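You operate a simulated robot arm through the tools that you are given. There is no shell and no other tool. Be economical: measure what you need, move in short steps, check, and stop when the job is done.

The job below is to be done with a simulated robot arm. You get a single attempt, and the scene is never put back.

TASK
Click the rebound until the display meets the test card within 5 lb.
Fine: match the card's rebound figure at the card's speed; finish with the crank at the bottom and the power off.

Only the result counts: the job must be done as asked and must still hold three seconds after the hand-in. Knocking over, shifting, dropping, spilling or breaking anything else fails it.

THE ROBOT
A 6-joint arm with a two-finger gripper, on a carriage that runs on a rail from [6, 1169] to [-6, -1171] (x, y) and turns from -140 to 193 degrees about z. Base frame: it is fixed where the carriage stands at the start and does not move with it; the origin is on the floor, on the carriage's upright axis, x ahead of it, y to its left, z up. Lengths are in mm, angles in degrees, forces in N, time in s.
Its first joint turns from -166.0 to 166.0 degrees. Places, roughly: lower quick pin [400, -100, 900]; upper quick pin [400, -100, 1200]. Payload 5 kg.
The tool frame sits at the grasp point between the pads (the TCP): z along the fingers, y along the line on which they close. The tips reach 30 mm beyond it. Largest opening 176 mm; the body of the gripper starts 153 mm behind the TCP.
Orientation is told as [roll, pitch, yaw] about the base's x, y, z axes, in that order, counted from this pose: with the fingers straight down and closing along the base's y, the tool's x points along the base's -x, its y along +y and its z along -z.

THE INTERFACE
- The arm moves only by the tool servo_tool. Its argument "motion" is a list of rows, each a list of 3 entries, a list of its own where there are three numbers: the shift along the tool's x, y, z in cm, then the turn, a rotation vector about the tool's x, y, z in degrees, then the gripper command, from -1 (shut) to 1 (fully open), values between in proportion. In form: [[[tx, ty, tz], [ax, ay, az], claw], ...]. A call has 1 to 12 rows; each row is the pose to reach, as a shift and turn from the pose commanded when the call began, along the tool's axes at that moment. A row lasts 0.2 s, in which the tool goes at most 50 mm and 8.6 degrees; a call with a longer step from one row to the next is refused whole, and so is a gripper value outside its range. Where a pose cannot be reached the arm comes as near as it can. A force on the tool above 40 N (or 10 N above the force at the start of the call, whichever is more), or a blocked arm, ends the call early, and 0.2 s more pass. The fingers move at their own pace and stop on an object; they squeeze with about 20 N. The grip force told is the motor's: it shows also when the fingers shut on nothing. Time passes only in rows, and 0.2 s behind the last, so rows that repeat a pose let the fingers close. It gives the time, the measured TCP pose, the force on the tool (base axes), the opening and the grip force at its end, in the units of the frame above (readings bear some noise), with the torque about the TCP (base axes, N m) and any sound that the robot's microphone picked up.
- Cameras (640 x 400 px; columns grow to the right, rows downward): "scene" is now at [53.4, 200.2, 1576.2]; the picture's right is [-0.29, -0.96, 0.00], its down [-0.74, 0.23, -0.64] and it looks along [0.61, -0.19, -0.77] (base axes); focal length 214 px, centre (320, 200). "wrist" rides on the gripper at [67, -9, -183] in the tool frame; the picture's right is [0.14, 0.99, 0.00], its down [-0.92, 0.13, -0.36] and it looks along [-0.36, 0.05, 0.93] (tool axes); focal length 251 px, centre (320, 200). There is no depth. A picture from a camera that has moved, and an enlarged one, comes with that camera's place and axes in the base frame and with its lens. The place of the scene camera against the robot may be out by one fixed shift of up to 25 mm in any direction.
- snapshot(camera): a new picture of that camera. The clock stands still meanwhile.
- slide_trunk(by): slides the trunk up (or, below 0, down) by that many mm; the arm and the scene camera ride with it, the base frame stays. It gives what a move gives, with no picture.
- drive_base(legs): drives the robot by 1 to 6 legs, each [ahead, left, turn to the left] in mm, mm and degrees, along the robot's own axes; the way and the turn of a leg run together, so that a leg with both is an arc; at most 1500 mm and 180 degrees a leg. The arm and the cameras ride along, it lands a little off, and it stops where it bumps. It keeps to its track: a leg is cut to what the track allows. It gives what a move gives.
- aim_head(pan, tilt): turns the head with the scene camera to pan (to the left, within 120 degrees either way) and tilt (down, from -29 to 69), counted from straight ahead of the robot. It gives what a move gives.
- close_up(camera, box): a new picture of the part [left, top, right, bottom] of that camera's present view, enlarged. The clock stands still meanwhile.
- sign_off(): hands the job in; it is judged then, once.

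Go step by step. Nothing tells you exact positions but the pictures and the camera data: compare them with the known pose of the tool, close in by small moves and look again before you grip or let go. The budget is 120 turns and 98 pictures, counting those below and the enlarged ones. Unless the task says otherwise, let go and move clear before handing in, and close with one line.

The tools are called after ">>>" by a JSON object that holds its "name" and its "arguments". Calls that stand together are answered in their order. servo_tool: Moves the arm, as the interface text tells. Its arguments: {"type":"object","properties":{"motion":{"type":"array"}},"required":["motion"]} The other tools are called the same way: slide_trunk (by) slides the trunk up or down; drive_base (legs) drives the base; aim_head (pan, tilt) turns the head that bears the scene camera; snapshot (camera) takes a picture; close_up (camera, box) takes an enlarged picture of a part of a camera's view; sign_off () hands the job in.

At the start:

```text
time: 0.0
tcp_pos: [717.6, 280.1, 1342.9]
tool_rot: [0.0, 0.0, 0.0]
wrist_force: [0.2, -0.3, -0.6]
moment: [0.03, 0.02, -0.01]
grip_width: 176.0
grip_force: 0.1
trunk travel left (down, up): [-150.0, 200.0]
robot x, y, heading: [-1.3, 1.7, 0.0]
head pan, tilt: [-17.1, 50.4]
```

scene: 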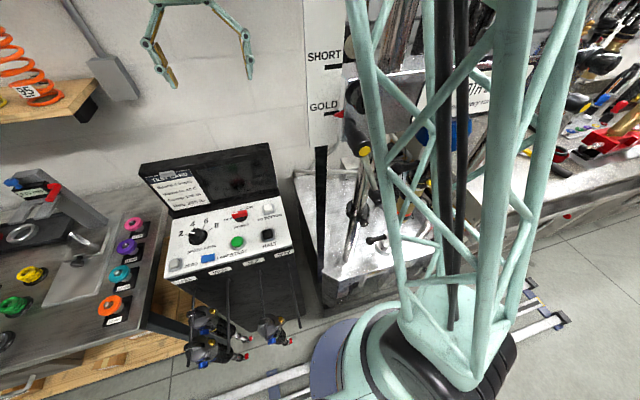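
wrist: 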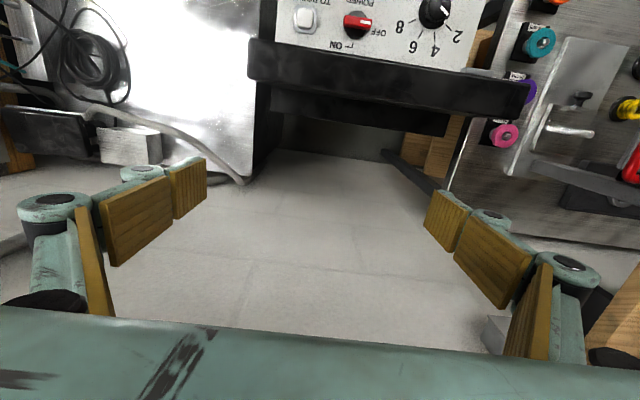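

I see a shock dyno control box with test card, and shocks and springs on the benches. I'll enlarge the card and the panel first.

>>> {"name": "close_up", "arguments": {"camera": "scene", "box": [130, 140, 300, 280]}}

>>> {"name": "close_up", "arguments": {"camera": "scene", "box": [290, 0, 460, 300]}}

>>> {"name": "close_up", "arguments": {"camera": "scene", "box": [0, 150, 160, 350]}}

>>> {"name": "aim_head", "arguments": {"pan": -17, "tilt": 15}}

>>> {"name": "snapshot", "arguments": {"camera": "scene"}}

```text
2.86 times, centred on (215, 210) of scene
camera zoom: at [53.4, 200.2, 1576.2], right [-0.29, -0.96, 0.0], down [-0.74, 0.23, -0.64], along [0.61, -0.19, -0.77], focal length 613 px, centre (620, 171)
```

zoom: 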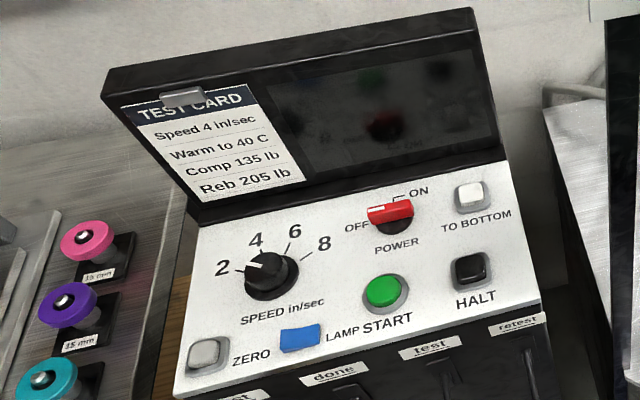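

```text
1.33 times, centred on (375, 150) of scene
camera zoom: at [53.4, 200.2, 1576.2], right [-0.29, -0.96, 0.0], down [-0.74, 0.23, -0.64], along [0.61, -0.19, -0.77], focal length 286 px, centre (247, 267)
```

zoom: 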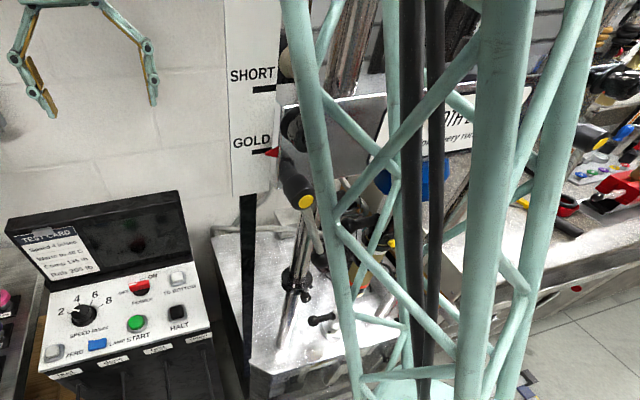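

```text
2.00 times, centred on (80, 250) of scene
camera zoom: at [53.4, 200.2, 1576.2], right [-0.29, -0.96, 0.0], down [-0.74, 0.23, -0.64], along [0.61, -0.19, -0.77], focal length 429 px, centre (800, 100)
```

zoom: 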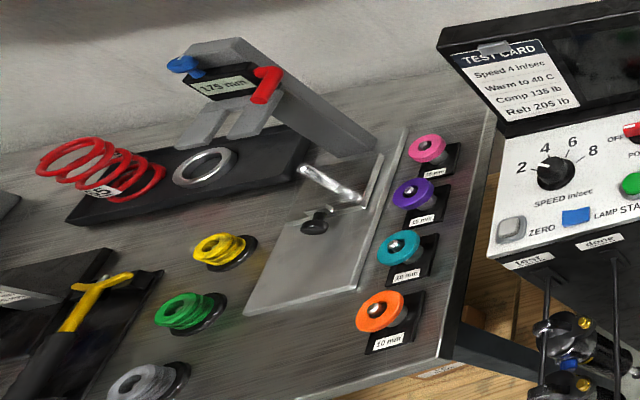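

```text
time: 1.0
tcp_pos: [717.4, 280.0, 1342.8]
tool_rot: [-0.1, 0.0, 0.0]
wrist_force: [0.2, 0.2, -0.2]
moment: [-0.03, 0.01, 0.02]
grip_width: 176.0
grip_force: 0.1
trunk travel left (down, up): [-150.0, 200.0]
robot x, y, heading: [4.0, -3.7, -0.1]
head pan, tilt: [-17.0, 15.0]
```

```text
92 pictures are left
camera scene: at [69.5, 195.4, 1630.5], right [-0.29, -0.96, 0.0], down [-0.25, 0.08, -0.97], along [0.92, -0.28, -0.26], focal length 214 px, centre (320, 200)
```

scene: 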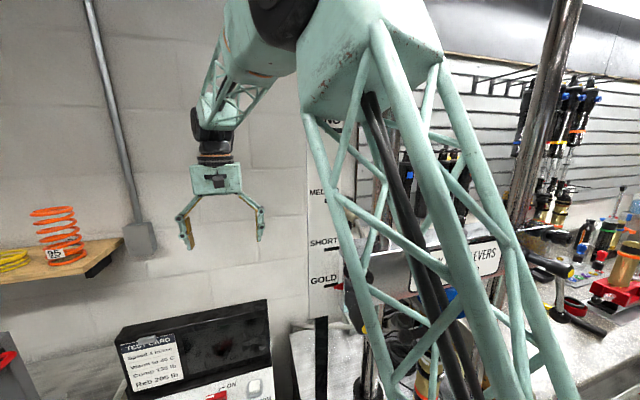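

The robot's own mast hides the dyno. I'll move a bit left along the rail and look back at it.

>>> {"name": "drive_base", "arguments": {"legs": [[0, 350, 0]]}}

>>> {"name": "aim_head", "arguments": {"pan": -50, "tilt": 40}}

>>> {"name": "snapshot", "arguments": {"camera": "scene"}}

```text
time: 3.4
tcp_pos: [720.8, 629.1, 1342.7]
tool_rot: [0.0, -0.2, -0.2]
wrist_force: [0.0, -1.1, 1.3]
moment: [-0.03, -0.01, 0.02]
grip_width: 176.2
grip_force: 0.1
trunk travel left (down, up): [-150.0, 200.0]
robot x, y, heading: [1.8, 353.3, -0.2]
head pan, tilt: [-17.0, 15.0]
```

```text
time: 4.4
tcp_pos: [720.4, 628.1, 1342.5]
tool_rot: [0.0, 0.1, -0.2]
wrist_force: [-0.2, 0.3, -0.1]
moment: [0.02, -0.04, 0.01]
grip_width: 176.4
grip_force: 0.1
trunk travel left (down, up): [-150.0, 200.0]
robot x, y, heading: [2.2, 349.0, -0.3]
head pan, tilt: [-50.0, 40.0]
```

```text
91 pictures are left
camera scene: at [37.4, 509.4, 1591.1], right [-0.77, -0.64, 0.0], down [-0.41, 0.49, -0.77], along [0.49, -0.59, -0.64], focal length 214 px, centre (320, 200)
```

scene: 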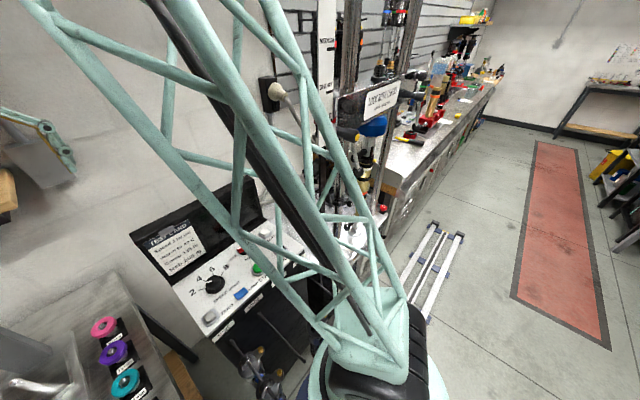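

The arm itself blocks the view. Before swinging it anywhere I check the surroundings to the left and behind.

>>> {"name": "aim_head", "arguments": {"pan": 60, "tilt": 20}}

>>> {"name": "snapshot", "arguments": {"camera": "scene"}}

>>> {"name": "aim_head", "arguments": {"pan": -110, "tilt": 20}}

>>> {"name": "snapshot", "arguments": {"camera": "scene"}}

```text
time: 6.2
tcp_pos: [720.5, 628.0, 1342.8]
tool_rot: [0.1, -0.1, -0.2]
wrist_force: [-0.3, 0.4, 0.7]
moment: [0.03, -0.02, -0.02]
grip_width: 175.9
grip_force: 0.0
trunk travel left (down, up): [-150.0, 200.0]
robot x, y, heading: [3.6, 351.2, -0.2]
head pan, tilt: [60.0, 20.0]
```

```text
90 pictures are left
camera scene: at [30.0, 655.2, 1622.4], right [0.86, -0.5, 0.0], down [-0.17, -0.3, -0.94], along [0.47, 0.81, -0.34], focal length 214 px, centre (320, 200)
```

scene: 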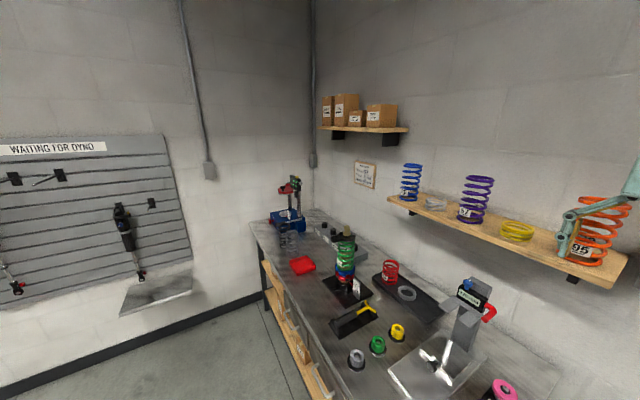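

```text
time: 8.8
tcp_pos: [720.3, 627.7, 1342.5]
tool_rot: [0.0, 0.0, -0.3]
wrist_force: [0.2, 0.0, 0.3]
moment: [-0.02, 0.03, 0.0]
grip_width: 176.3
grip_force: 0.0
trunk travel left (down, up): [-150.0, 200.0]
robot x, y, heading: [0.6, 351.0, -0.2]
head pan, tilt: [-110.0, 20.0]
```

```text
89 pictures are left
camera scene: at [-49.2, 487.4, 1622.4], right [-0.94, 0.35, 0.0], down [0.12, 0.32, -0.94], along [-0.33, -0.88, -0.34], focal length 214 px, centre (320, 200)
```

scene: 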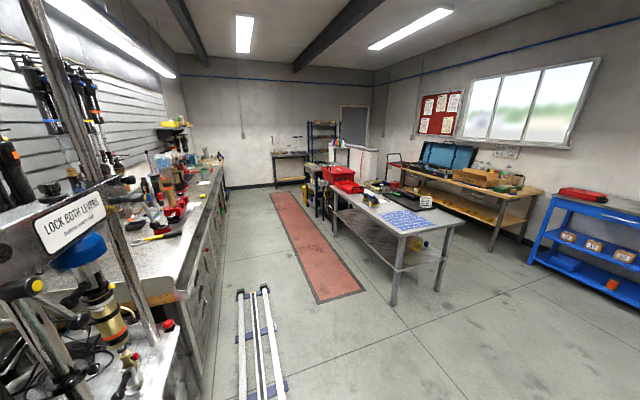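

The shock appears already mounted in the dyno. I'll enlarge that part of this view.

>>> {"name": "close_up", "arguments": {"camera": "scene", "box": [0, 140, 200, 400]}}

>>> {"name": "aim_head", "arguments": {"pan": -80, "tilt": 30}}

>>> {"name": "snapshot", "arguments": {"camera": "scene"}}

```text
1.54 times, centred on (100, 270) of scene
camera zoom: at [-49.2, 487.4, 1622.4], right [-0.94, 0.35, 0.0], down [0.12, 0.32, -0.94], along [-0.33, -0.88, -0.34], focal length 330 px, centre (658, 92)
```

zoom: 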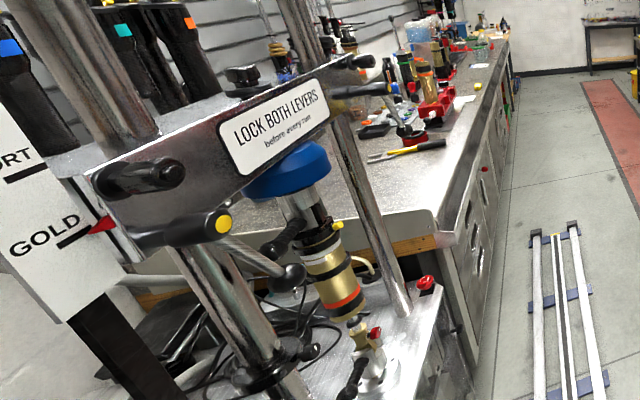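

```text
time: 9.8
tcp_pos: [719.6, 627.7, 1343.5]
tool_rot: [0.0, 0.0, -0.3]
wrist_force: [-0.6, -1.8, -0.6]
moment: [-0.01, 0.01, -0.02]
grip_width: 176.2
grip_force: 0.1
trunk travel left (down, up): [-150.0, 200.0]
robot x, y, heading: [5.7, 350.6, -0.4]
head pan, tilt: [-80.0, 30.0]
```

```text
87 pictures are left
camera scene: at [-1.8, 485.6, 1606.4], right [-0.99, -0.17, 0.0], down [-0.08, 0.49, -0.87], along [0.15, -0.85, -0.5], focal length 214 px, centre (320, 200)
```

scene: 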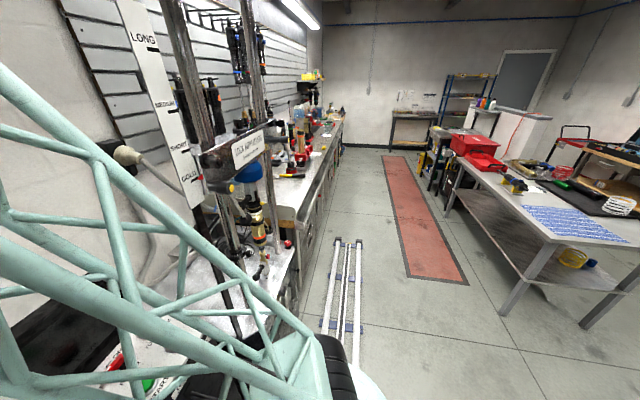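

The shock is mounted under a crosshead labelled "LOCK BOTH LEVERS". I'll tilt the wrist camera towards it for a clear frontal look.

>>> {"name": "servo_tool", "arguments": {"motion": [[[2.5, -1, 0], [5, 0, 0], -0.5], [[5, -2, 0], [10, 0, 0], -0.5], [[7.5, -3, 0], [15, 0, 0], -0.5], [[10, -4, 0], [20, 0, 0], -0.5], [[12.5, -5, 0], [25, 0, 0], -0.5], [[15, -6, 0], [30, 0, 0], -0.5], [[17.5, -7, 0], [35, 0, 0], -0.5], [[20, -8, 0], [40, 0, 0], -0.5], [[22.5, -9, 0], [45, 0, 0], -0.5], [[25, -10, 0], [50, 0, 0], -0.5], [[27.5, -11, 0], [55, 0, 0], -0.5], [[30, -12, 0], [60, 0, 0], -0.5]]}}

>>> {"name": "snapshot", "arguments": {"camera": "wrist"}}

```text
time: 12.2
tcp_pos: [473.7, 454.0, 1326.6]
tool_rot: [-56.2, 1.3, -9.6]
wrist_force: [2.8, 0.8, 0.0]
moment: [-0.18, 0.27, -0.37]
grip_width: 44.1
grip_force: 0.0
trunk travel left (down, up): [-150.0, 200.0]
robot x, y, heading: [3.7, 350.8, -0.1]
head pan, tilt: [-80.0, 30.0]
stopped in row 12: the arm was blocked; the commanded pose is now the measured one
```

```text
86 pictures are left
camera wrist: at [435.5, 608.5, 1436.6], right [-0.06, 0.57, -0.82], down [0.97, 0.22, 0.07], along [0.22, -0.79, -0.57], focal length 251 px, centre (320, 200)
```

wrist: 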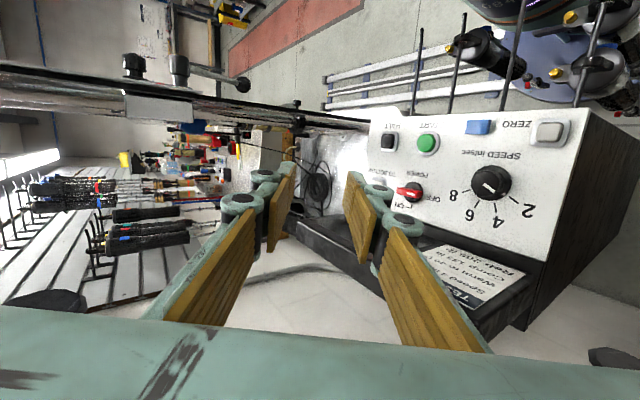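

Wrist view comes out sideways, but usable. Let me check whether the scene camera now sees the dyno.

>>> {"name": "aim_head", "arguments": {"pan": -55, "tilt": 35}}

>>> {"name": "snapshot", "arguments": {"camera": "scene"}}

>>> {"name": "close_up", "arguments": {"camera": "wrist", "box": [0, 20, 320, 220]}}

```text
time: 13.1
tcp_pos: [470.6, 454.9, 1326.2]
tool_rot: [-56.2, 1.3, -9.2]
wrist_force: [-0.3, -0.7, 0.0]
moment: [0.0, 0.05, 0.0]
grip_width: 44.1
grip_force: 0.0
trunk travel left (down, up): [-150.0, 200.0]
robot x, y, heading: [1.9, 349.9, -0.3]
head pan, tilt: [-55.0, 35.0]
```

```text
85 pictures are left
camera scene: at [-1.1, 484.5, 1612.1], right [-0.99, -0.17, 0.0], down [-0.08, 0.44, -0.9], along [0.15, -0.88, -0.44], focal length 214 px, centre (320, 200)
```

scene: 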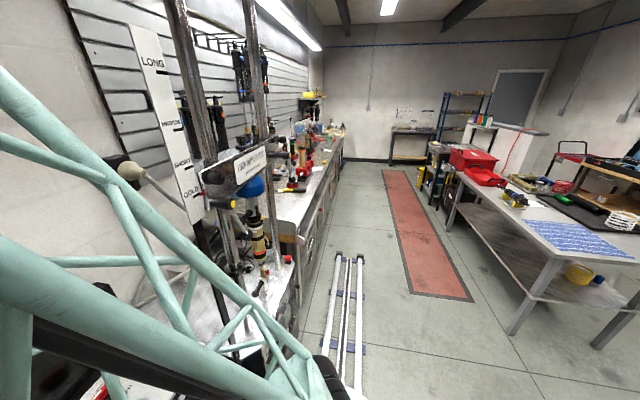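

```text
2.00 times, centred on (160, 120) of wrist
camera zoom: at [432.4, 610.1, 1437.5], right [-0.07, 0.57, -0.82], down [0.97, 0.22, 0.07], along [0.22, -0.79, -0.57], focal length 503 px, centre (640, 360)
```

zoom: 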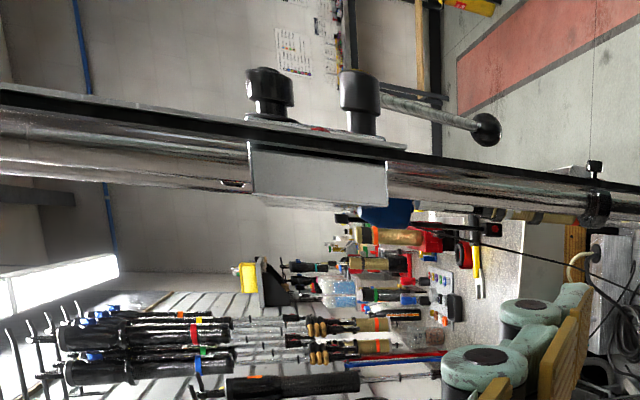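

The head seems to be touching the retracted elbow. I'll back the arm out again, then shift and turn the carriage so the head, which sits at the robot's left, gets a clear view.

>>> {"name": "servo_tool", "arguments": {"motion": [[[-2, 0, 0], [-7, 0, 0], -0.5], [[-4, 0, 0], [-14, 0, 0], -0.5], [[-6, 0, 0], [-21, 0, 0], -0.5], [[-8, 0, 0], [-28, 0, 0], -0.5], [[-10, 0, 0], [-35, 0, 0], -0.5], [[-11, 0, 0], [-42, 0, 0], -0.5], [[-12, 0, 0], [-49, 0, 0], -0.5], [[-12, 0, 0], [-56, 0, 0], -0.5]]}}

>>> {"name": "drive_base", "arguments": {"legs": [[0, 400, 0], [0, 0, -60]]}}

>>> {"name": "aim_head", "arguments": {"pan": 0, "tilt": 30}}

>>> {"name": "snapshot", "arguments": {"camera": "scene"}}

```text
time: 14.9
tcp_pos: [588.7, 438.0, 1328.0]
tool_rot: [0.4, 0.7, -8.9]
wrist_force: [0.1, -0.5, 0.1]
moment: [-0.02, 0.02, -0.01]
grip_width: 43.9
grip_force: 0.1
trunk travel left (down, up): [-150.0, 200.0]
robot x, y, heading: [-0.3, 353.1, -0.4]
head pan, tilt: [-55.0, 35.0]
```

```text
time: 20.1
tcp_pos: [387.9, 296.7, 1328.0]
tool_rot: [0.1, 0.9, -67.1]
wrist_force: [0.1, -0.1, 0.3]
moment: [-0.02, 0.01, 0.03]
grip_width: 43.9
grip_force: 0.1
trunk travel left (down, up): [-150.0, 200.0]
robot x, y, heading: [0.4, 750.0, -58.7]
head pan, tilt: [-55.0, 35.0]
```

```text
time: 21.3
tcp_pos: [387.0, 295.7, 1327.5]
tool_rot: [0.1, 0.8, -66.9]
wrist_force: [-0.1, -0.4, -0.6]
moment: [-0.03, -0.03, -0.01]
grip_width: 44.1
grip_force: 0.0
trunk travel left (down, up): [-150.0, 200.0]
robot x, y, heading: [4.5, 751.6, -58.5]
head pan, tilt: [0.0, 30.0]
```

```text
83 pictures are left
camera scene: at [219.7, 813.0, 1606.3], right [-0.85, -0.52, 0.0], down [-0.26, 0.43, -0.87], along [0.45, -0.74, -0.5], focal length 214 px, centre (320, 200)
```

scene: 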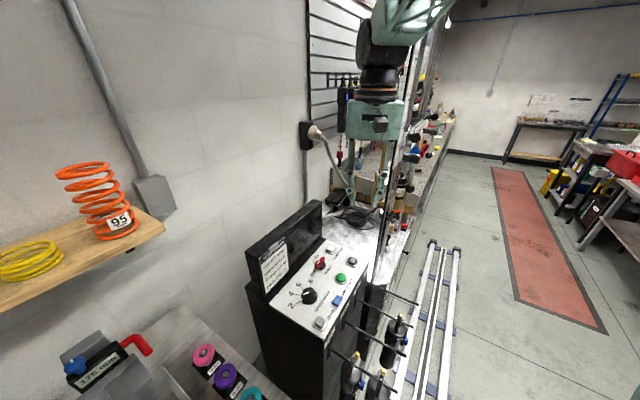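

Excellent: panel is visible; START is near (430, 340, 995). I'll slide the arm out of the line of sight to see the dyno.

>>> {"name": "servo_tool", "arguments": {"motion": [[[1, -4, 0], [0, 0, 0], -0.5], [[3, -8, 0], [0, 0, 0], -0.5], [[5, -12, 0], [0, 0, 0], -0.5], [[7, -16, 0], [0, 0, 0], -0.5], [[9, -20, 0], [0, 0, 0], -0.5], [[11, -24, 0], [0, 0, 0], -0.5], [[11, -28, 0], [0, 0, 0], -0.5]]}}

>>> {"name": "snapshot", "arguments": {"camera": "scene"}}

```text
time: 22.9
tcp_pos: [88.2, 286.5, 1326.7]
tool_rot: [0.2, 0.9, -67.0]
wrist_force: [0.1, -0.1, -0.8]
moment: [-0.11, 0.04, -0.01]
grip_width: 44.0
grip_force: 0.0
trunk travel left (down, up): [-150.0, 200.0]
robot x, y, heading: [4.7, 749.4, -58.4]
head pan, tilt: [0.0, 30.0]
```

```text
82 pictures are left
camera scene: at [220.0, 813.5, 1606.3], right [-0.85, -0.52, 0.0], down [-0.26, 0.43, -0.87], along [0.45, -0.74, -0.5], focal length 214 px, centre (320, 200)
```

scene: 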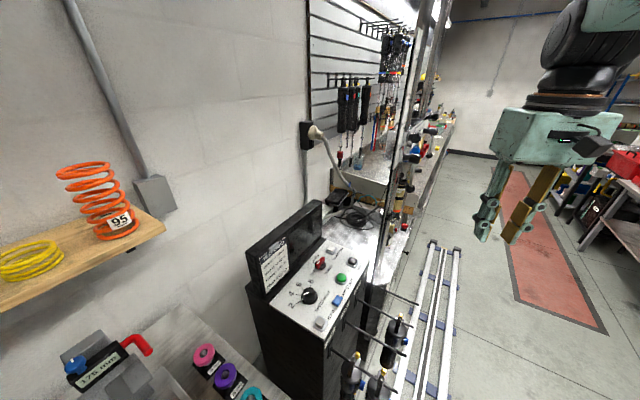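

Clear view now. Enlarging the dyno and panel.

>>> {"name": "close_up", "arguments": {"camera": "scene", "box": [360, 80, 450, 290]}}

>>> {"name": "close_up", "arguments": {"camera": "scene", "box": [240, 190, 400, 345]}}

>>> {"name": "snapshot", "arguments": {"camera": "wrist"}}

```text
1.90 times, centred on (405, 185) of scene
camera zoom: at [220.0, 813.5, 1606.3], right [-0.85, -0.52, 0.0], down [-0.26, 0.43, -0.87], along [0.45, -0.74, -0.5], focal length 408 px, centre (158, 229)
```

zoom: 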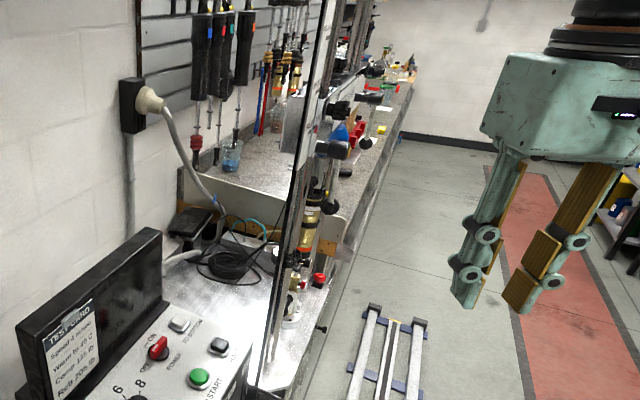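

```text
2.58 times, centred on (320, 268) of scene
camera zoom: at [220.0, 813.5, 1606.3], right [-0.85, -0.52, 0.0], down [-0.26, 0.43, -0.87], along [0.45, -0.74, -0.5], focal length 554 px, centre (320, 26)
```

zoom: 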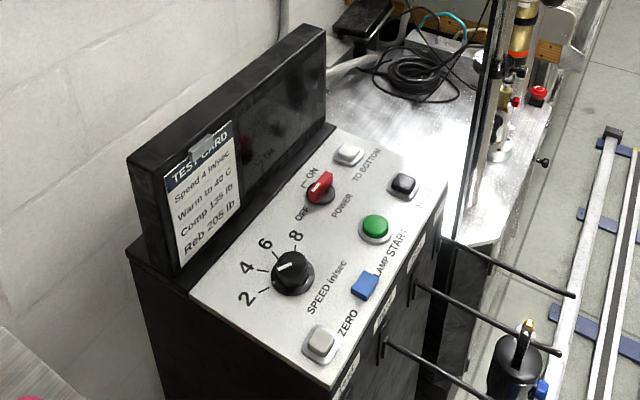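

```text
79 pictures are left
camera wrist: at [53.8, 341.3, 1510.9], right [0.86, 0.51, 0.0], down [0.48, -0.8, 0.35], along [0.18, -0.3, -0.94], focal length 251 px, centre (320, 200)
```

wrist: 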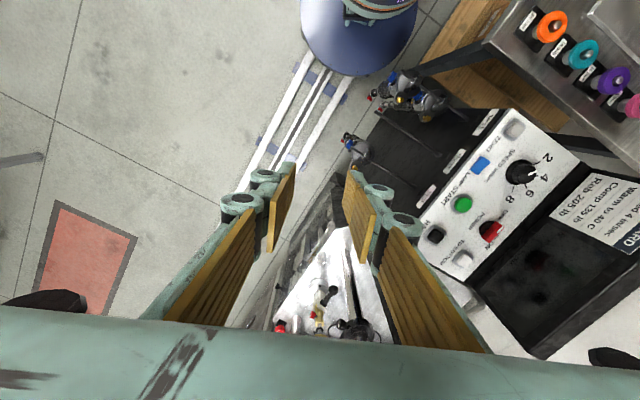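

Next I drive towards −y so that the head camera gets a frontal view of the dyno while the arm stays at x≈90.

>>> {"name": "drive_base", "arguments": {"legs": [[470, -283, 0]]}}

>>> {"name": "aim_head", "arguments": {"pan": 0, "tilt": 45}}

>>> {"name": "snapshot", "arguments": {"camera": "scene"}}

```text
time: 26.1
tcp_pos: [93.6, -263.3, 1327.2]
tool_rot: [0.3, 0.9, -65.8]
wrist_force: [0.6, -0.2, -0.6]
moment: [0.0, -0.02, 0.03]
grip_width: 43.8
grip_force: 0.1
trunk travel left (down, up): [-150.0, 200.0]
robot x, y, heading: [-0.6, 200.9, -57.1]
head pan, tilt: [0.0, 30.0]
```

```text
time: 26.9
tcp_pos: [94.1, -263.4, 1327.6]
tool_rot: [0.2, 1.0, -65.8]
wrist_force: [0.2, 0.1, 0.4]
moment: [-0.02, -0.02, -0.02]
grip_width: 44.0
grip_force: 0.0
trunk travel left (down, up): [-150.0, 200.0]
robot x, y, heading: [-0.1, 200.6, -57.1]
head pan, tilt: [0.0, 45.0]
```

```text
78 pictures are left
camera scene: at [211.0, 273.6, 1583.8], right [-0.84, -0.54, 0.0], down [-0.38, 0.59, -0.71], along [0.38, -0.59, -0.71], focal length 214 px, centre (320, 200)
```

scene: 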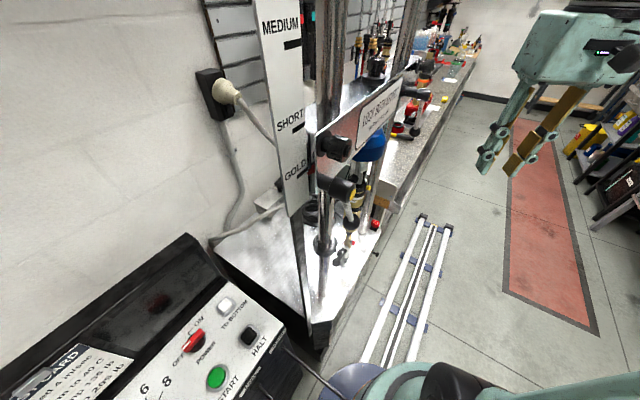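

Good; I go a further 300 mm along for a frontal view.

>>> {"name": "drive_base", "arguments": {"legs": [[252, -163, 0]]}}

>>> {"name": "aim_head", "arguments": {"pan": 25, "tilt": 52}}

>>> {"name": "snapshot", "arguments": {"camera": "scene"}}

>>> {"name": "close_up", "arguments": {"camera": "scene", "box": [200, 60, 440, 320]}}

```text
time: 28.9
tcp_pos: [94.8, -566.7, 1326.9]
tool_rot: [0.1, 0.9, -65.5]
wrist_force: [0.3, -0.4, 1.2]
moment: [0.01, 0.01, 0.01]
grip_width: 44.0
grip_force: 0.2
trunk travel left (down, up): [-150.0, 200.0]
robot x, y, heading: [-3.2, -102.3, -57.1]
head pan, tilt: [0.0, 45.0]
```

```text
time: 29.8
tcp_pos: [94.8, -568.0, 1328.2]
tool_rot: [0.2, 0.9, -65.6]
wrist_force: [-0.4, -0.4, -0.4]
moment: [0.01, -0.01, 0.0]
grip_width: 44.0
grip_force: 0.1
trunk travel left (down, up): [-150.0, 200.0]
robot x, y, heading: [-1.3, -108.5, -57.1]
head pan, tilt: [25.0, 52.0]
```

```text
77 pictures are left
camera scene: at [228.5, -2.5, 1574.2], right [-0.53, -0.85, 0.0], down [-0.67, 0.42, -0.62], along [0.52, -0.33, -0.79], focal length 214 px, centre (320, 200)
```

scene: 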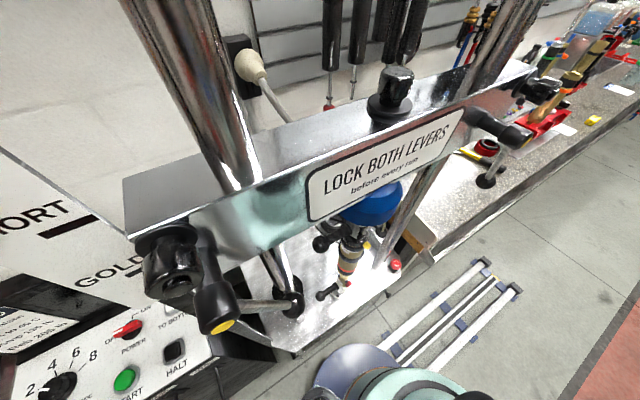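

```text
1.54 times, centred on (320, 190) of scene
camera zoom: at [228.5, -2.5, 1574.2], right [-0.53, -0.85, 0.0], down [-0.67, 0.42, -0.62], along [0.52, -0.33, -0.79], focal length 330 px, centre (320, 215)
```

zoom: 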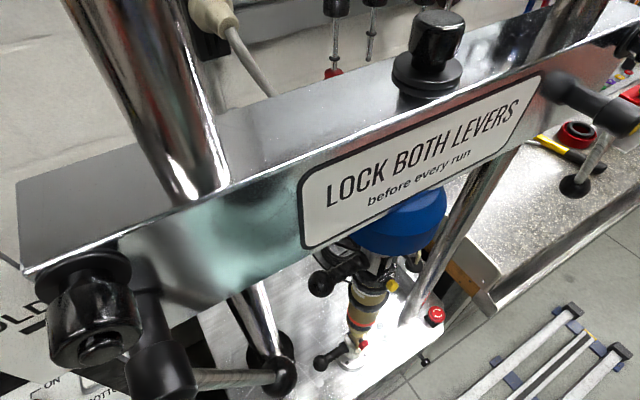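

Crosshead has two clamp levers and there are upper/lower pins. For a low frontal view I'll pitch the wrist camera to look along +x, then drive it in front of the shock.

>>> {"name": "servo_tool", "arguments": {"motion": [[[0, 0, 1.5], [-6.4, -2.9, 0], -0.5], [[0, 0, 3], [-12.8, -5.8, 0], -0.5], [[0, 0, 4.5], [-19.2, -8.7, 0], -0.5], [[0, 0, 6], [-25.6, -11.6, 0], -0.5], [[0, 0, 7.5], [-32, -14.5, 0], -0.5], [[0, 0, 9], [-38.4, -17.4, 0], -0.5], [[0, 0, 10.5], [-44.8, -20.3, 0], -0.5], [[0, 0, 12], [-51.2, -23.2, 0], -0.5], [[0, 0, 13.5], [-57.6, -26.1, 0], -0.5], [[0, 0, 15], [-64, -29, 0], -0.5]]}}

>>> {"name": "snapshot", "arguments": {"camera": "wrist"}}

```text
time: 32.0
tcp_pos: [95.9, -564.6, 1178.1]
tool_rot: [68.4, -22.0, -81.3]
wrist_force: [0.7, 0.5, 0.8]
moment: [-0.04, 0.11, -0.15]
grip_width: 43.9
grip_force: 0.0
trunk travel left (down, up): [-150.0, 200.0]
robot x, y, heading: [-2.9, -105.8, -56.8]
head pan, tilt: [25.0, 52.0]
```

```text
75 pictures are left
camera wrist: at [-89.0, -508.8, 1206.7], right [0.29, 0.52, 0.8], down [-0.17, -0.8, 0.58], along [0.94, -0.3, -0.14], focal length 251 px, centre (320, 200)
```

wrist: 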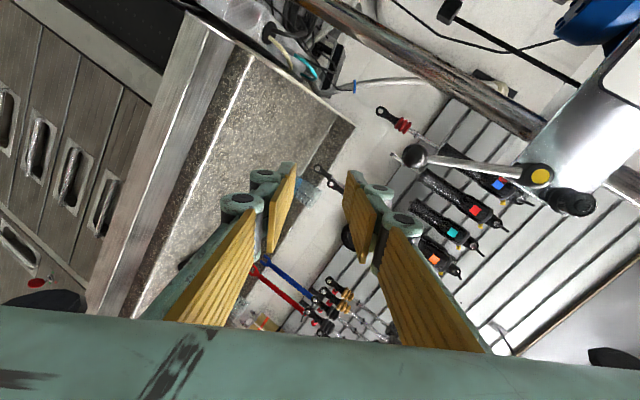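

I drive back so this wrist view faces the shock.

>>> {"name": "drive_base", "arguments": {"legs": [[-310, 203, 0]]}}

>>> {"name": "snapshot", "arguments": {"camera": "wrist"}}

```text
time: 33.0
tcp_pos: [91.4, -530.6, 1175.9]
tool_rot: [68.5, -21.9, -81.3]
wrist_force: [0.1, 0.8, 0.8]
moment: [0.0, 0.02, -0.01]
grip_width: 43.8
grip_force: 0.1
trunk travel left (down, up): [-150.0, 200.0]
robot x, y, heading: [1.7, -71.2, -57.0]
head pan, tilt: [25.0, 52.0]
stopped in leg 1: the robot was blocked; the commanded pose is now the measured one
```

```text
74 pictures are left
camera wrist: at [-92.1, -473.9, 1206.0], right [0.29, 0.52, 0.8], down [-0.17, -0.8, 0.58], along [0.94, -0.31, -0.14], focal length 251 px, centre (320, 200)
```

wrist: 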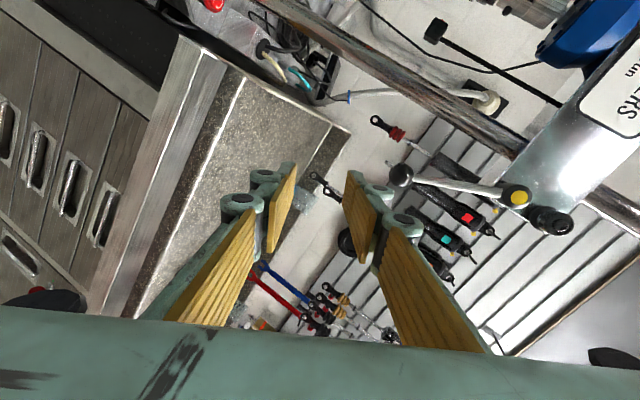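

Something blocked the drive. I look from the scene camera to find out what.

>>> {"name": "aim_head", "arguments": {"pan": 0, "tilt": 30}}

>>> {"name": "snapshot", "arguments": {"camera": "scene"}}

```text
time: 33.9
tcp_pos: [93.9, -527.6, 1178.3]
tool_rot: [68.4, -22.1, -81.3]
wrist_force: [0.5, 1.0, 0.5]
moment: [0.01, 0.02, 0.0]
grip_width: 44.0
grip_force: 0.2
trunk travel left (down, up): [-150.0, 200.0]
robot x, y, heading: [-0.5, -72.5, -57.1]
head pan, tilt: [0.0, 30.0]
```

```text
73 pictures are left
camera scene: at [214.6, -1.7, 1606.3], right [-0.84, -0.54, 0.0], down [-0.27, 0.42, -0.87], along [0.47, -0.73, -0.5], focal length 214 px, centre (320, 200)
```

scene: 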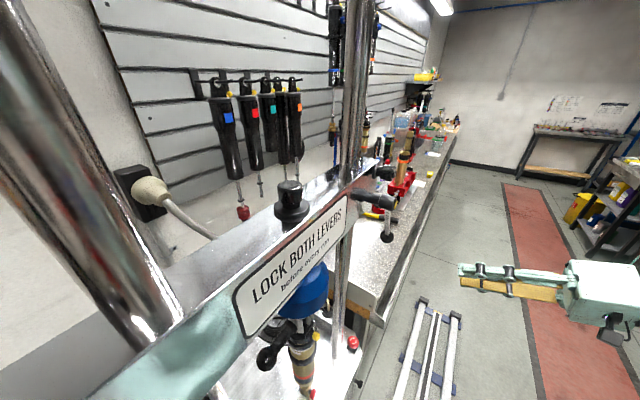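

Only the head could have touched the left post (it's the sole thing near). I turn the head away from the post and try again.

>>> {"name": "aim_head", "arguments": {"pan": -60, "tilt": 30}}

>>> {"name": "drive_base", "arguments": {"legs": [[-268, 175, 0]]}}

>>> {"name": "snapshot", "arguments": {"camera": "wrist"}}

```text
time: 35.2
tcp_pos: [93.5, -527.5, 1177.4]
tool_rot: [68.4, -22.0, -81.4]
wrist_force: [0.4, -0.7, -0.2]
moment: [0.01, -0.01, 0.01]
grip_width: 43.9
grip_force: 0.2
trunk travel left (down, up): [-150.0, 200.0]
robot x, y, heading: [-2.2, -68.2, -57.0]
head pan, tilt: [-60.0, 30.0]
```

```text
time: 37.4
tcp_pos: [94.4, -211.5, 1178.1]
tool_rot: [68.4, -22.0, -81.6]
wrist_force: [0.2, -0.7, -0.2]
moment: [0.03, 0.02, 0.03]
grip_width: 43.9
grip_force: 0.1
trunk travel left (down, up): [-150.0, 200.0]
robot x, y, heading: [2.6, 251.0, -57.3]
head pan, tilt: [-60.0, 30.0]
```

```text
72 pictures are left
camera wrist: at [-90.3, -154.0, 1206.8], right [0.29, 0.52, 0.8], down [-0.18, -0.8, 0.58], along [0.94, -0.31, -0.14], focal length 251 px, centre (320, 200)
```

wrist: 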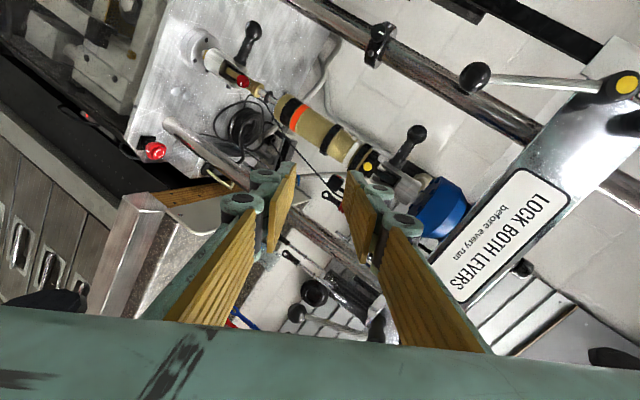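

Now I have a good frontal view. Enlarge levers and the shock.

>>> {"name": "close_up", "arguments": {"camera": "wrist", "box": [130, 0, 400, 170]}}

>>> {"name": "close_up", "arguments": {"camera": "wrist", "box": [400, 20, 640, 340]}}

```text
2.35 times, centred on (265, 85) of wrist
camera zoom: at [-90.3, -154.0, 1206.8], right [0.29, 0.52, 0.8], down [-0.18, -0.8, 0.58], along [0.94, -0.31, -0.14], focal length 592 px, centre (449, 471)
```

zoom: 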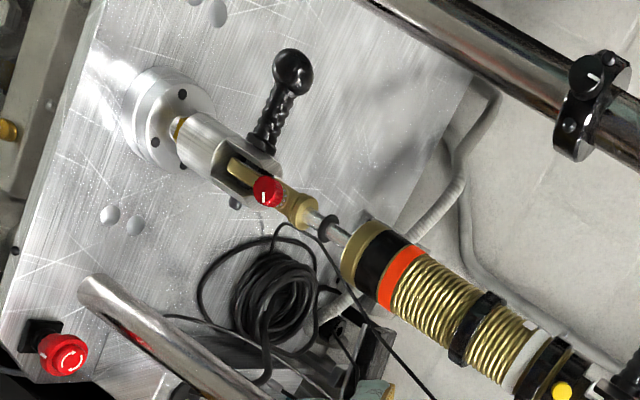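

```text
1.25 times, centred on (520, 180) of wrist
camera zoom: at [-90.3, -154.0, 1206.8], right [0.29, 0.52, 0.8], down [-0.18, -0.8, 0.58], along [0.94, -0.31, -0.14], focal length 314 px, centre (70, 225)
```

zoom: 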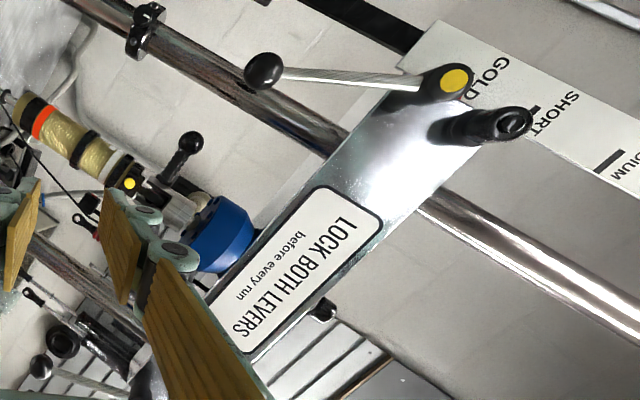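

The rebound knob is the red one low on the shock shaft. To judge the clamp levers' state I roll the wrist camera upright.

>>> {"name": "servo_tool", "arguments": {"motion": [[[0, 0, 0], [0, 0, 8.5], -0.5], [[0, 0, 0], [0, 0, 17], -0.5], [[0, 0, 0], [0, 0, 25.5], -0.5], [[0, 0, 0], [0, 0, 34], -0.5], [[0, 0, 0], [0, 0, 42.5], -0.5], [[0, 0, 0], [0, 0, 51], -0.5], [[0, 0, 0], [0, 0, 59.5], -0.5], [[0, 0, 0], [0, 0, 68], -0.5], [[0, 0, 0], [0, 0, 76.5], -0.5], [[0, 0, 0], [0, 0, 85], -0.5], [[0, 0, 0], [0, 0, 93.5], -0.5], [[0, 0, 0], [0, 0, 102], -0.5]]}}

>>> {"name": "snapshot", "arguments": {"camera": "wrist"}}

```text
time: 40.0
tcp_pos: [93.7, -210.4, 1177.9]
tool_rot: [28.4, 67.2, -149.6]
wrist_force: [-0.1, 0.3, -0.7]
moment: [-0.02, 0.02, 0.01]
grip_width: 44.0
grip_force: 0.1
trunk travel left (down, up): [-150.0, 200.0]
robot x, y, heading: [5.0, 247.9, -57.5]
head pan, tilt: [-60.0, 30.0]
```

```text
69 pictures are left
camera wrist: at [-56.9, -188.2, 1299.7], right [0.11, -0.94, 0.31], down [-0.64, -0.31, -0.7], along [0.76, -0.12, -0.64], focal length 251 px, centre (320, 200)
```

wrist: 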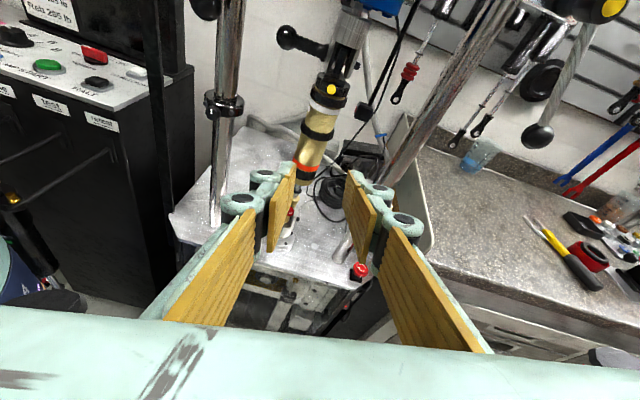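

Upright now. Tilt up about 30° to see the crosshead levers.

>>> {"name": "servo_tool", "arguments": {"motion": [[[0, 0, -2], [0, 8, 0], -0.5], [[0, 0, -4], [0, 16, 0], -0.5], [[0, 0, -6], [0, 24, 0], -0.5], [[0, 0, -8], [0, 32, 0], -0.5]]}}

>>> {"name": "snapshot", "arguments": {"camera": "wrist"}}

```text
time: 41.0
tcp_pos: [18.9, -211.1, 1203.3]
tool_rot: [136.7, 74.1, -38.1]
wrist_force: [0.5, 0.2, 0.2]
moment: [0.02, 0.12, -0.1]
grip_width: 43.8
grip_force: 0.0
trunk travel left (down, up): [-150.0, 200.0]
robot x, y, heading: [4.1, 246.7, -57.4]
head pan, tilt: [-60.0, 30.0]
```

```text
68 pictures are left
camera wrist: at [-174.5, -210.3, 1228.8], right [0.04, -0.95, 0.32], down [-0.15, -0.32, -0.94], along [0.99, -0.01, -0.15], focal length 251 px, centre (320, 200)
```

wrist: 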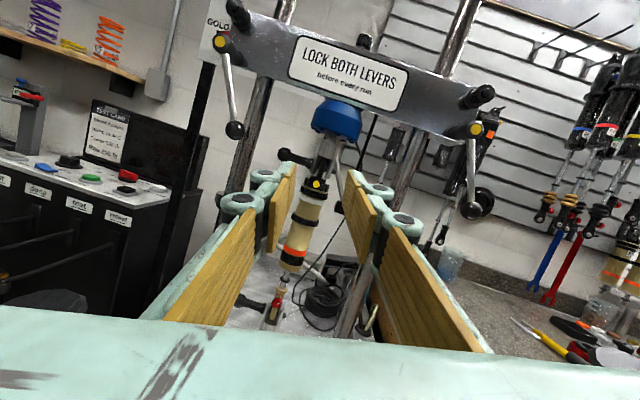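

Zoom on the crosshead levers.

>>> {"name": "close_up", "arguments": {"camera": "wrist", "box": [190, 0, 350, 150]}}

>>> {"name": "close_up", "arguments": {"camera": "wrist", "box": [400, 60, 520, 230]}}

>>> {"name": "close_up", "arguments": {"camera": "wrist", "box": [220, 140, 380, 340]}}

```text
2.67 times, centred on (270, 75) of wrist
camera zoom: at [-174.5, -210.3, 1228.8], right [0.04, -0.95, 0.32], down [-0.15, -0.32, -0.94], along [0.99, -0.01, -0.15], focal length 670 px, centre (453, 533)
```

zoom: 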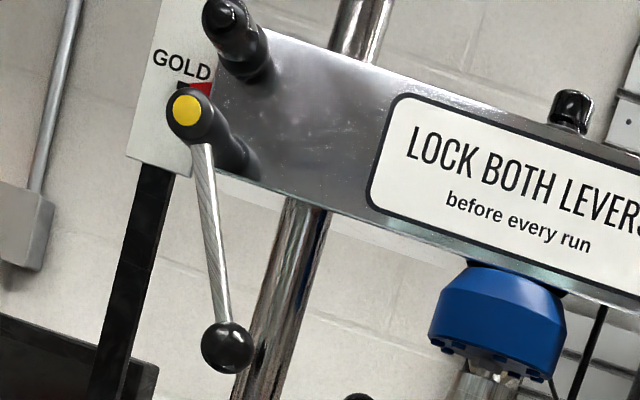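

```text
2.35 times, centred on (460, 145) of wrist
camera zoom: at [-174.5, -210.3, 1228.8], right [0.04, -0.95, 0.32], down [-0.15, -0.32, -0.94], along [0.99, -0.01, -0.15], focal length 592 px, centre (-9, 329)
```

zoom: 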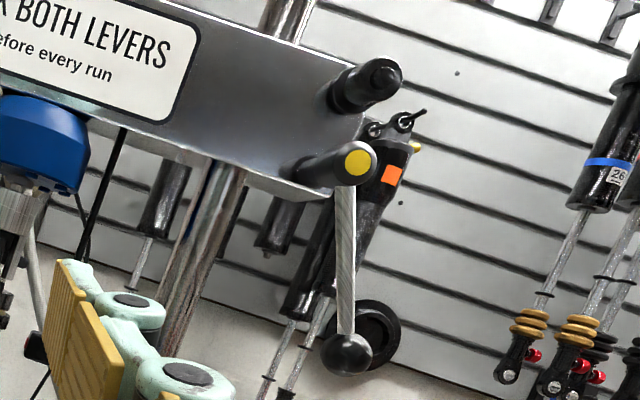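

```text
2.00 times, centred on (300, 240) of wrist
camera zoom: at [-174.5, -210.3, 1228.8], right [0.04, -0.95, 0.32], down [-0.15, -0.32, -0.94], along [0.99, -0.01, -0.15], focal length 503 px, centre (360, 120)
```

zoom: 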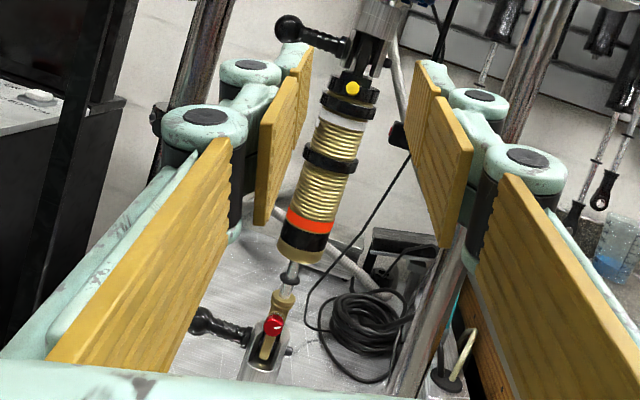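

Both levers hang down at the same angle with the pin-mounted shock between them, so the crosshead looks locked. Now I go for the panel: drive to about y=500 and swing the tool to point down.

>>> {"name": "drive_base", "arguments": {"legs": [[-213, 137, 0]]}}

>>> {"name": "servo_tool", "arguments": {"motion": [[[1.5, 0, 0], [0.2, -8.3, 1.2], -0.5], [[3, 0, 0], [0.4, -16.6, 2.4], -0.5], [[4.5, 0, 0], [0.6, -25, 3.7], -0.5], [[6, 0, 0], [0.8, -33.3, 4.9], -0.5], [[7.5, 0, 0], [1, -41.6, 6.1], -0.5], [[9, 0, 0], [1.2, -50, 7.3], -0.5], [[10.5, 0, 0], [1.4, -58.3, 8.5], -0.5], [[12, 0, 0], [1.6, -66.6, 9.7], -0.5], [[13, 0, 0], [1.8, -75, 11], -0.5], [[14, 0, 0], [2, -83, 12.2], -0.5]]}}

>>> {"name": "aim_head", "arguments": {"pan": 20, "tilt": 45}}

>>> {"name": "snapshot", "arguments": {"camera": "scene"}}

```text
time: 42.8
tcp_pos: [21.8, 34.5, 1203.2]
tool_rot: [136.8, 74.2, -37.7]
wrist_force: [0.4, 0.0, 0.4]
moment: [0.0, -0.04, 0.04]
grip_width: 44.1
grip_force: 0.0
trunk travel left (down, up): [-150.0, 200.0]
robot x, y, heading: [6.5, 493.7, -56.8]
head pan, tilt: [-60.0, 30.0]
```

```text
time: 45.0
tcp_pos: [-8.1, 57.1, 1338.9]
tool_rot: [0.2, 18.7, -179.6]
wrist_force: [-0.8, -0.4, -0.6]
moment: [0.03, -0.06, 0.01]
grip_width: 44.1
grip_force: 0.0
trunk travel left (down, up): [-150.0, 200.0]
robot x, y, heading: [-0.7, 496.7, -57.0]
head pan, tilt: [-60.0, 30.0]
```

```text
time: 46.5
tcp_pos: [-6.9, 55.3, 1336.5]
tool_rot: [0.1, 18.9, -179.6]
wrist_force: [0.0, -0.5, -0.7]
moment: [0.01, 0.03, 0.01]
grip_width: 44.0
grip_force: 0.0
trunk travel left (down, up): [-150.0, 200.0]
robot x, y, heading: [4.1, 493.9, -56.8]
head pan, tilt: [20.0, 45.0]
```

```text
64 pictures are left
camera scene: at [132.4, 554.6, 1606.2], right [-0.92, 0.39, 0.0], down [0.2, 0.46, -0.87], along [-0.34, -0.8, -0.5], focal length 214 px, centre (320, 200)
```

scene: 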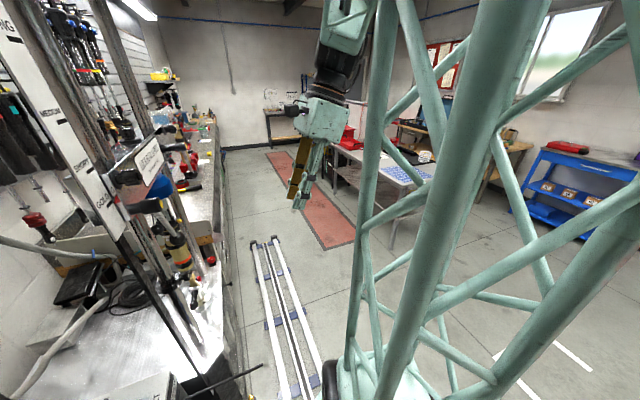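

The head is held by the folded arm; moving the arm out over the panel (unwinding the wrist on the way) frees it.

>>> {"name": "servo_tool", "arguments": {"motion": [[[3.1, -2, 1], [0, 0, -8.5], -0.5], [[6.2, -4, 2], [0, 0, -17], -0.5], [[9.3, -6, 3], [0, 0, -25.5], -0.5], [[12.4, -8, 4], [0, 0, -34], -0.5], [[15.5, -10, 5], [0, 0, -42.5], -0.5], [[18.6, -12, 6], [0, 0, -51], -0.5], [[21.7, -14, 7], [0, 0, -59.5], -0.5], [[24.8, -16, 8], [0, 0, -68], -0.5], [[27.9, -18, 9], [0, 0, -76.5], -0.5], [[31, -20, 10], [0, 0, -85], -0.5], [[34.1, -22, 11], [0, 0, -93.5], -0.5], [[37, -24, 12], [0, 0, -102], -0.5]]}}

>>> {"name": "servo_tool", "arguments": {"motion": [[[0, 0, 0], [0, 0, -8], -0.5], [[0, 0, 0], [0, 0, -16], -0.5], [[0, 0, 0], [0, 0, -24], -0.5], [[0, 0, 0], [0, 0, -32], -0.5], [[0, 0, 0], [0, 0, -40], -0.5], [[0, 0, 0], [0, 0, -48], -0.5], [[0, 0, 0], [0, 0, -56], -0.5], [[0, 0, 0], [0, 0, -64], -0.5], [[0, 0, 0], [0, 0, -72], -0.5], [[0, 0, 0], [0, 0, -78], -0.5]]}}

>>> {"name": "aim_head", "arguments": {"pan": 20, "tilt": 50}}

>>> {"name": "snapshot", "arguments": {"camera": "scene"}}

>>> {"name": "snapshot", "arguments": {"camera": "wrist"}}

```text
time: 49.1
tcp_pos: [380.1, 300.2, 1341.4]
tool_rot: [18.4, -4.0, -78.1]
wrist_force: [-0.3, 0.3, 0.6]
moment: [0.02, -0.1, 0.01]
grip_width: 44.4
grip_force: 0.0
trunk travel left (down, up): [-150.0, 200.0]
robot x, y, heading: [1.6, 494.0, -57.0]
head pan, tilt: [20.0, 45.0]
```

```text
time: 51.3
tcp_pos: [379.9, 301.7, 1342.7]
tool_rot: [-0.2, -18.8, 0.7]
wrist_force: [0.9, -0.4, -0.4]
moment: [-0.01, -0.02, 0.01]
grip_width: 44.0
grip_force: 0.1
trunk travel left (down, up): [-150.0, 200.0]
robot x, y, heading: [-0.3, 492.5, -56.9]
head pan, tilt: [20.0, 45.0]
```

```text
time: 52.0
tcp_pos: [380.9, 300.9, 1343.4]
tool_rot: [-0.2, -18.8, 0.4]
wrist_force: [-0.1, 0.5, 1.2]
moment: [0.01, -0.02, 0.02]
grip_width: 44.1
grip_force: 0.1
trunk travel left (down, up): [-150.0, 200.0]
robot x, y, heading: [2.3, 493.3, -56.5]
head pan, tilt: [20.0, 50.0]
```

```text
63 pictures are left
camera scene: at [229.3, 591.7, 1576.9], right [-0.6, -0.8, 0.0], down [-0.61, 0.46, -0.64], along [0.51, -0.39, -0.77], focal length 214 px, centre (320, 200)
```

scene: 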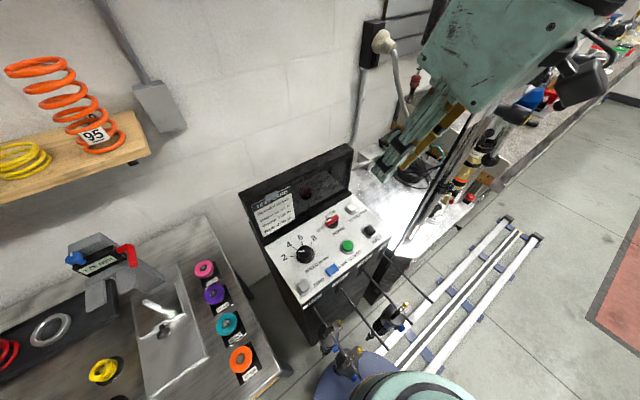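

```text
62 pictures are left
camera wrist: at [258.9, 291.0, 1494.2], right [-0.14, 0.99, -0.05], down [0.76, 0.14, 0.64], along [0.64, 0.05, -0.77], focal length 251 px, centre (320, 200)
```

wrist: 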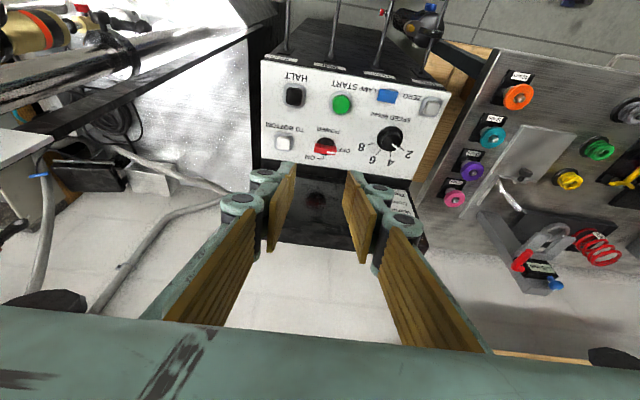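

POWER triangulates to about (524, 314, 992) and START to (432, 334, 979). I check the knob shapes up close.

>>> {"name": "close_up", "arguments": {"camera": "wrist", "box": [255, 70, 455, 195]}}

>>> {"name": "close_up", "arguments": {"camera": "scene", "box": [235, 140, 395, 300]}}

```text
3.20 times, centred on (355, 132) of wrist
camera zoom: at [258.9, 291.0, 1494.2], right [-0.14, 0.99, -0.05], down [0.76, 0.14, 0.64], along [0.64, 0.05, -0.77], focal length 805 px, centre (208, 416)
```

zoom: 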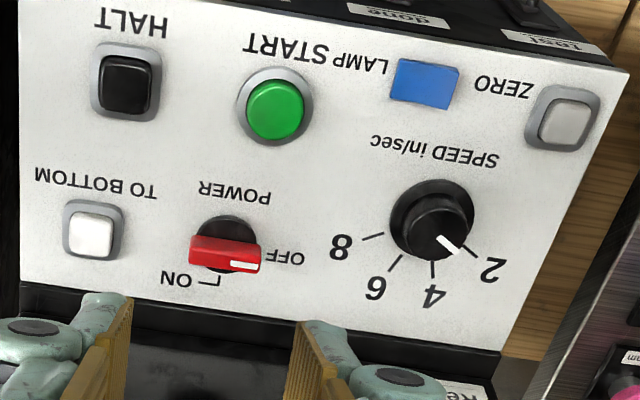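

```text
2.50 times, centred on (315, 220) of scene
camera zoom: at [229.3, 591.7, 1576.9], right [-0.6, -0.8, 0.0], down [-0.61, 0.46, -0.64], along [0.51, -0.39, -0.77], focal length 536 px, centre (332, 150)
```

zoom: 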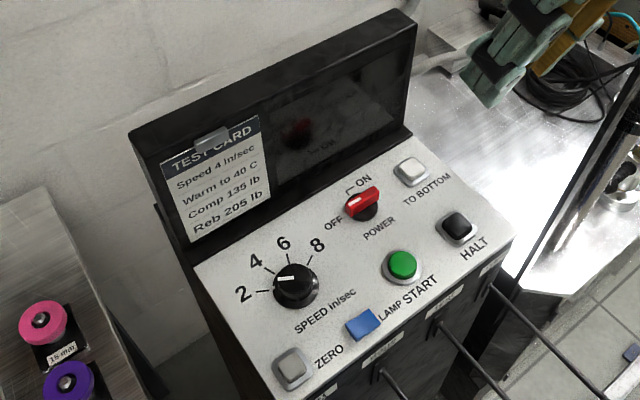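

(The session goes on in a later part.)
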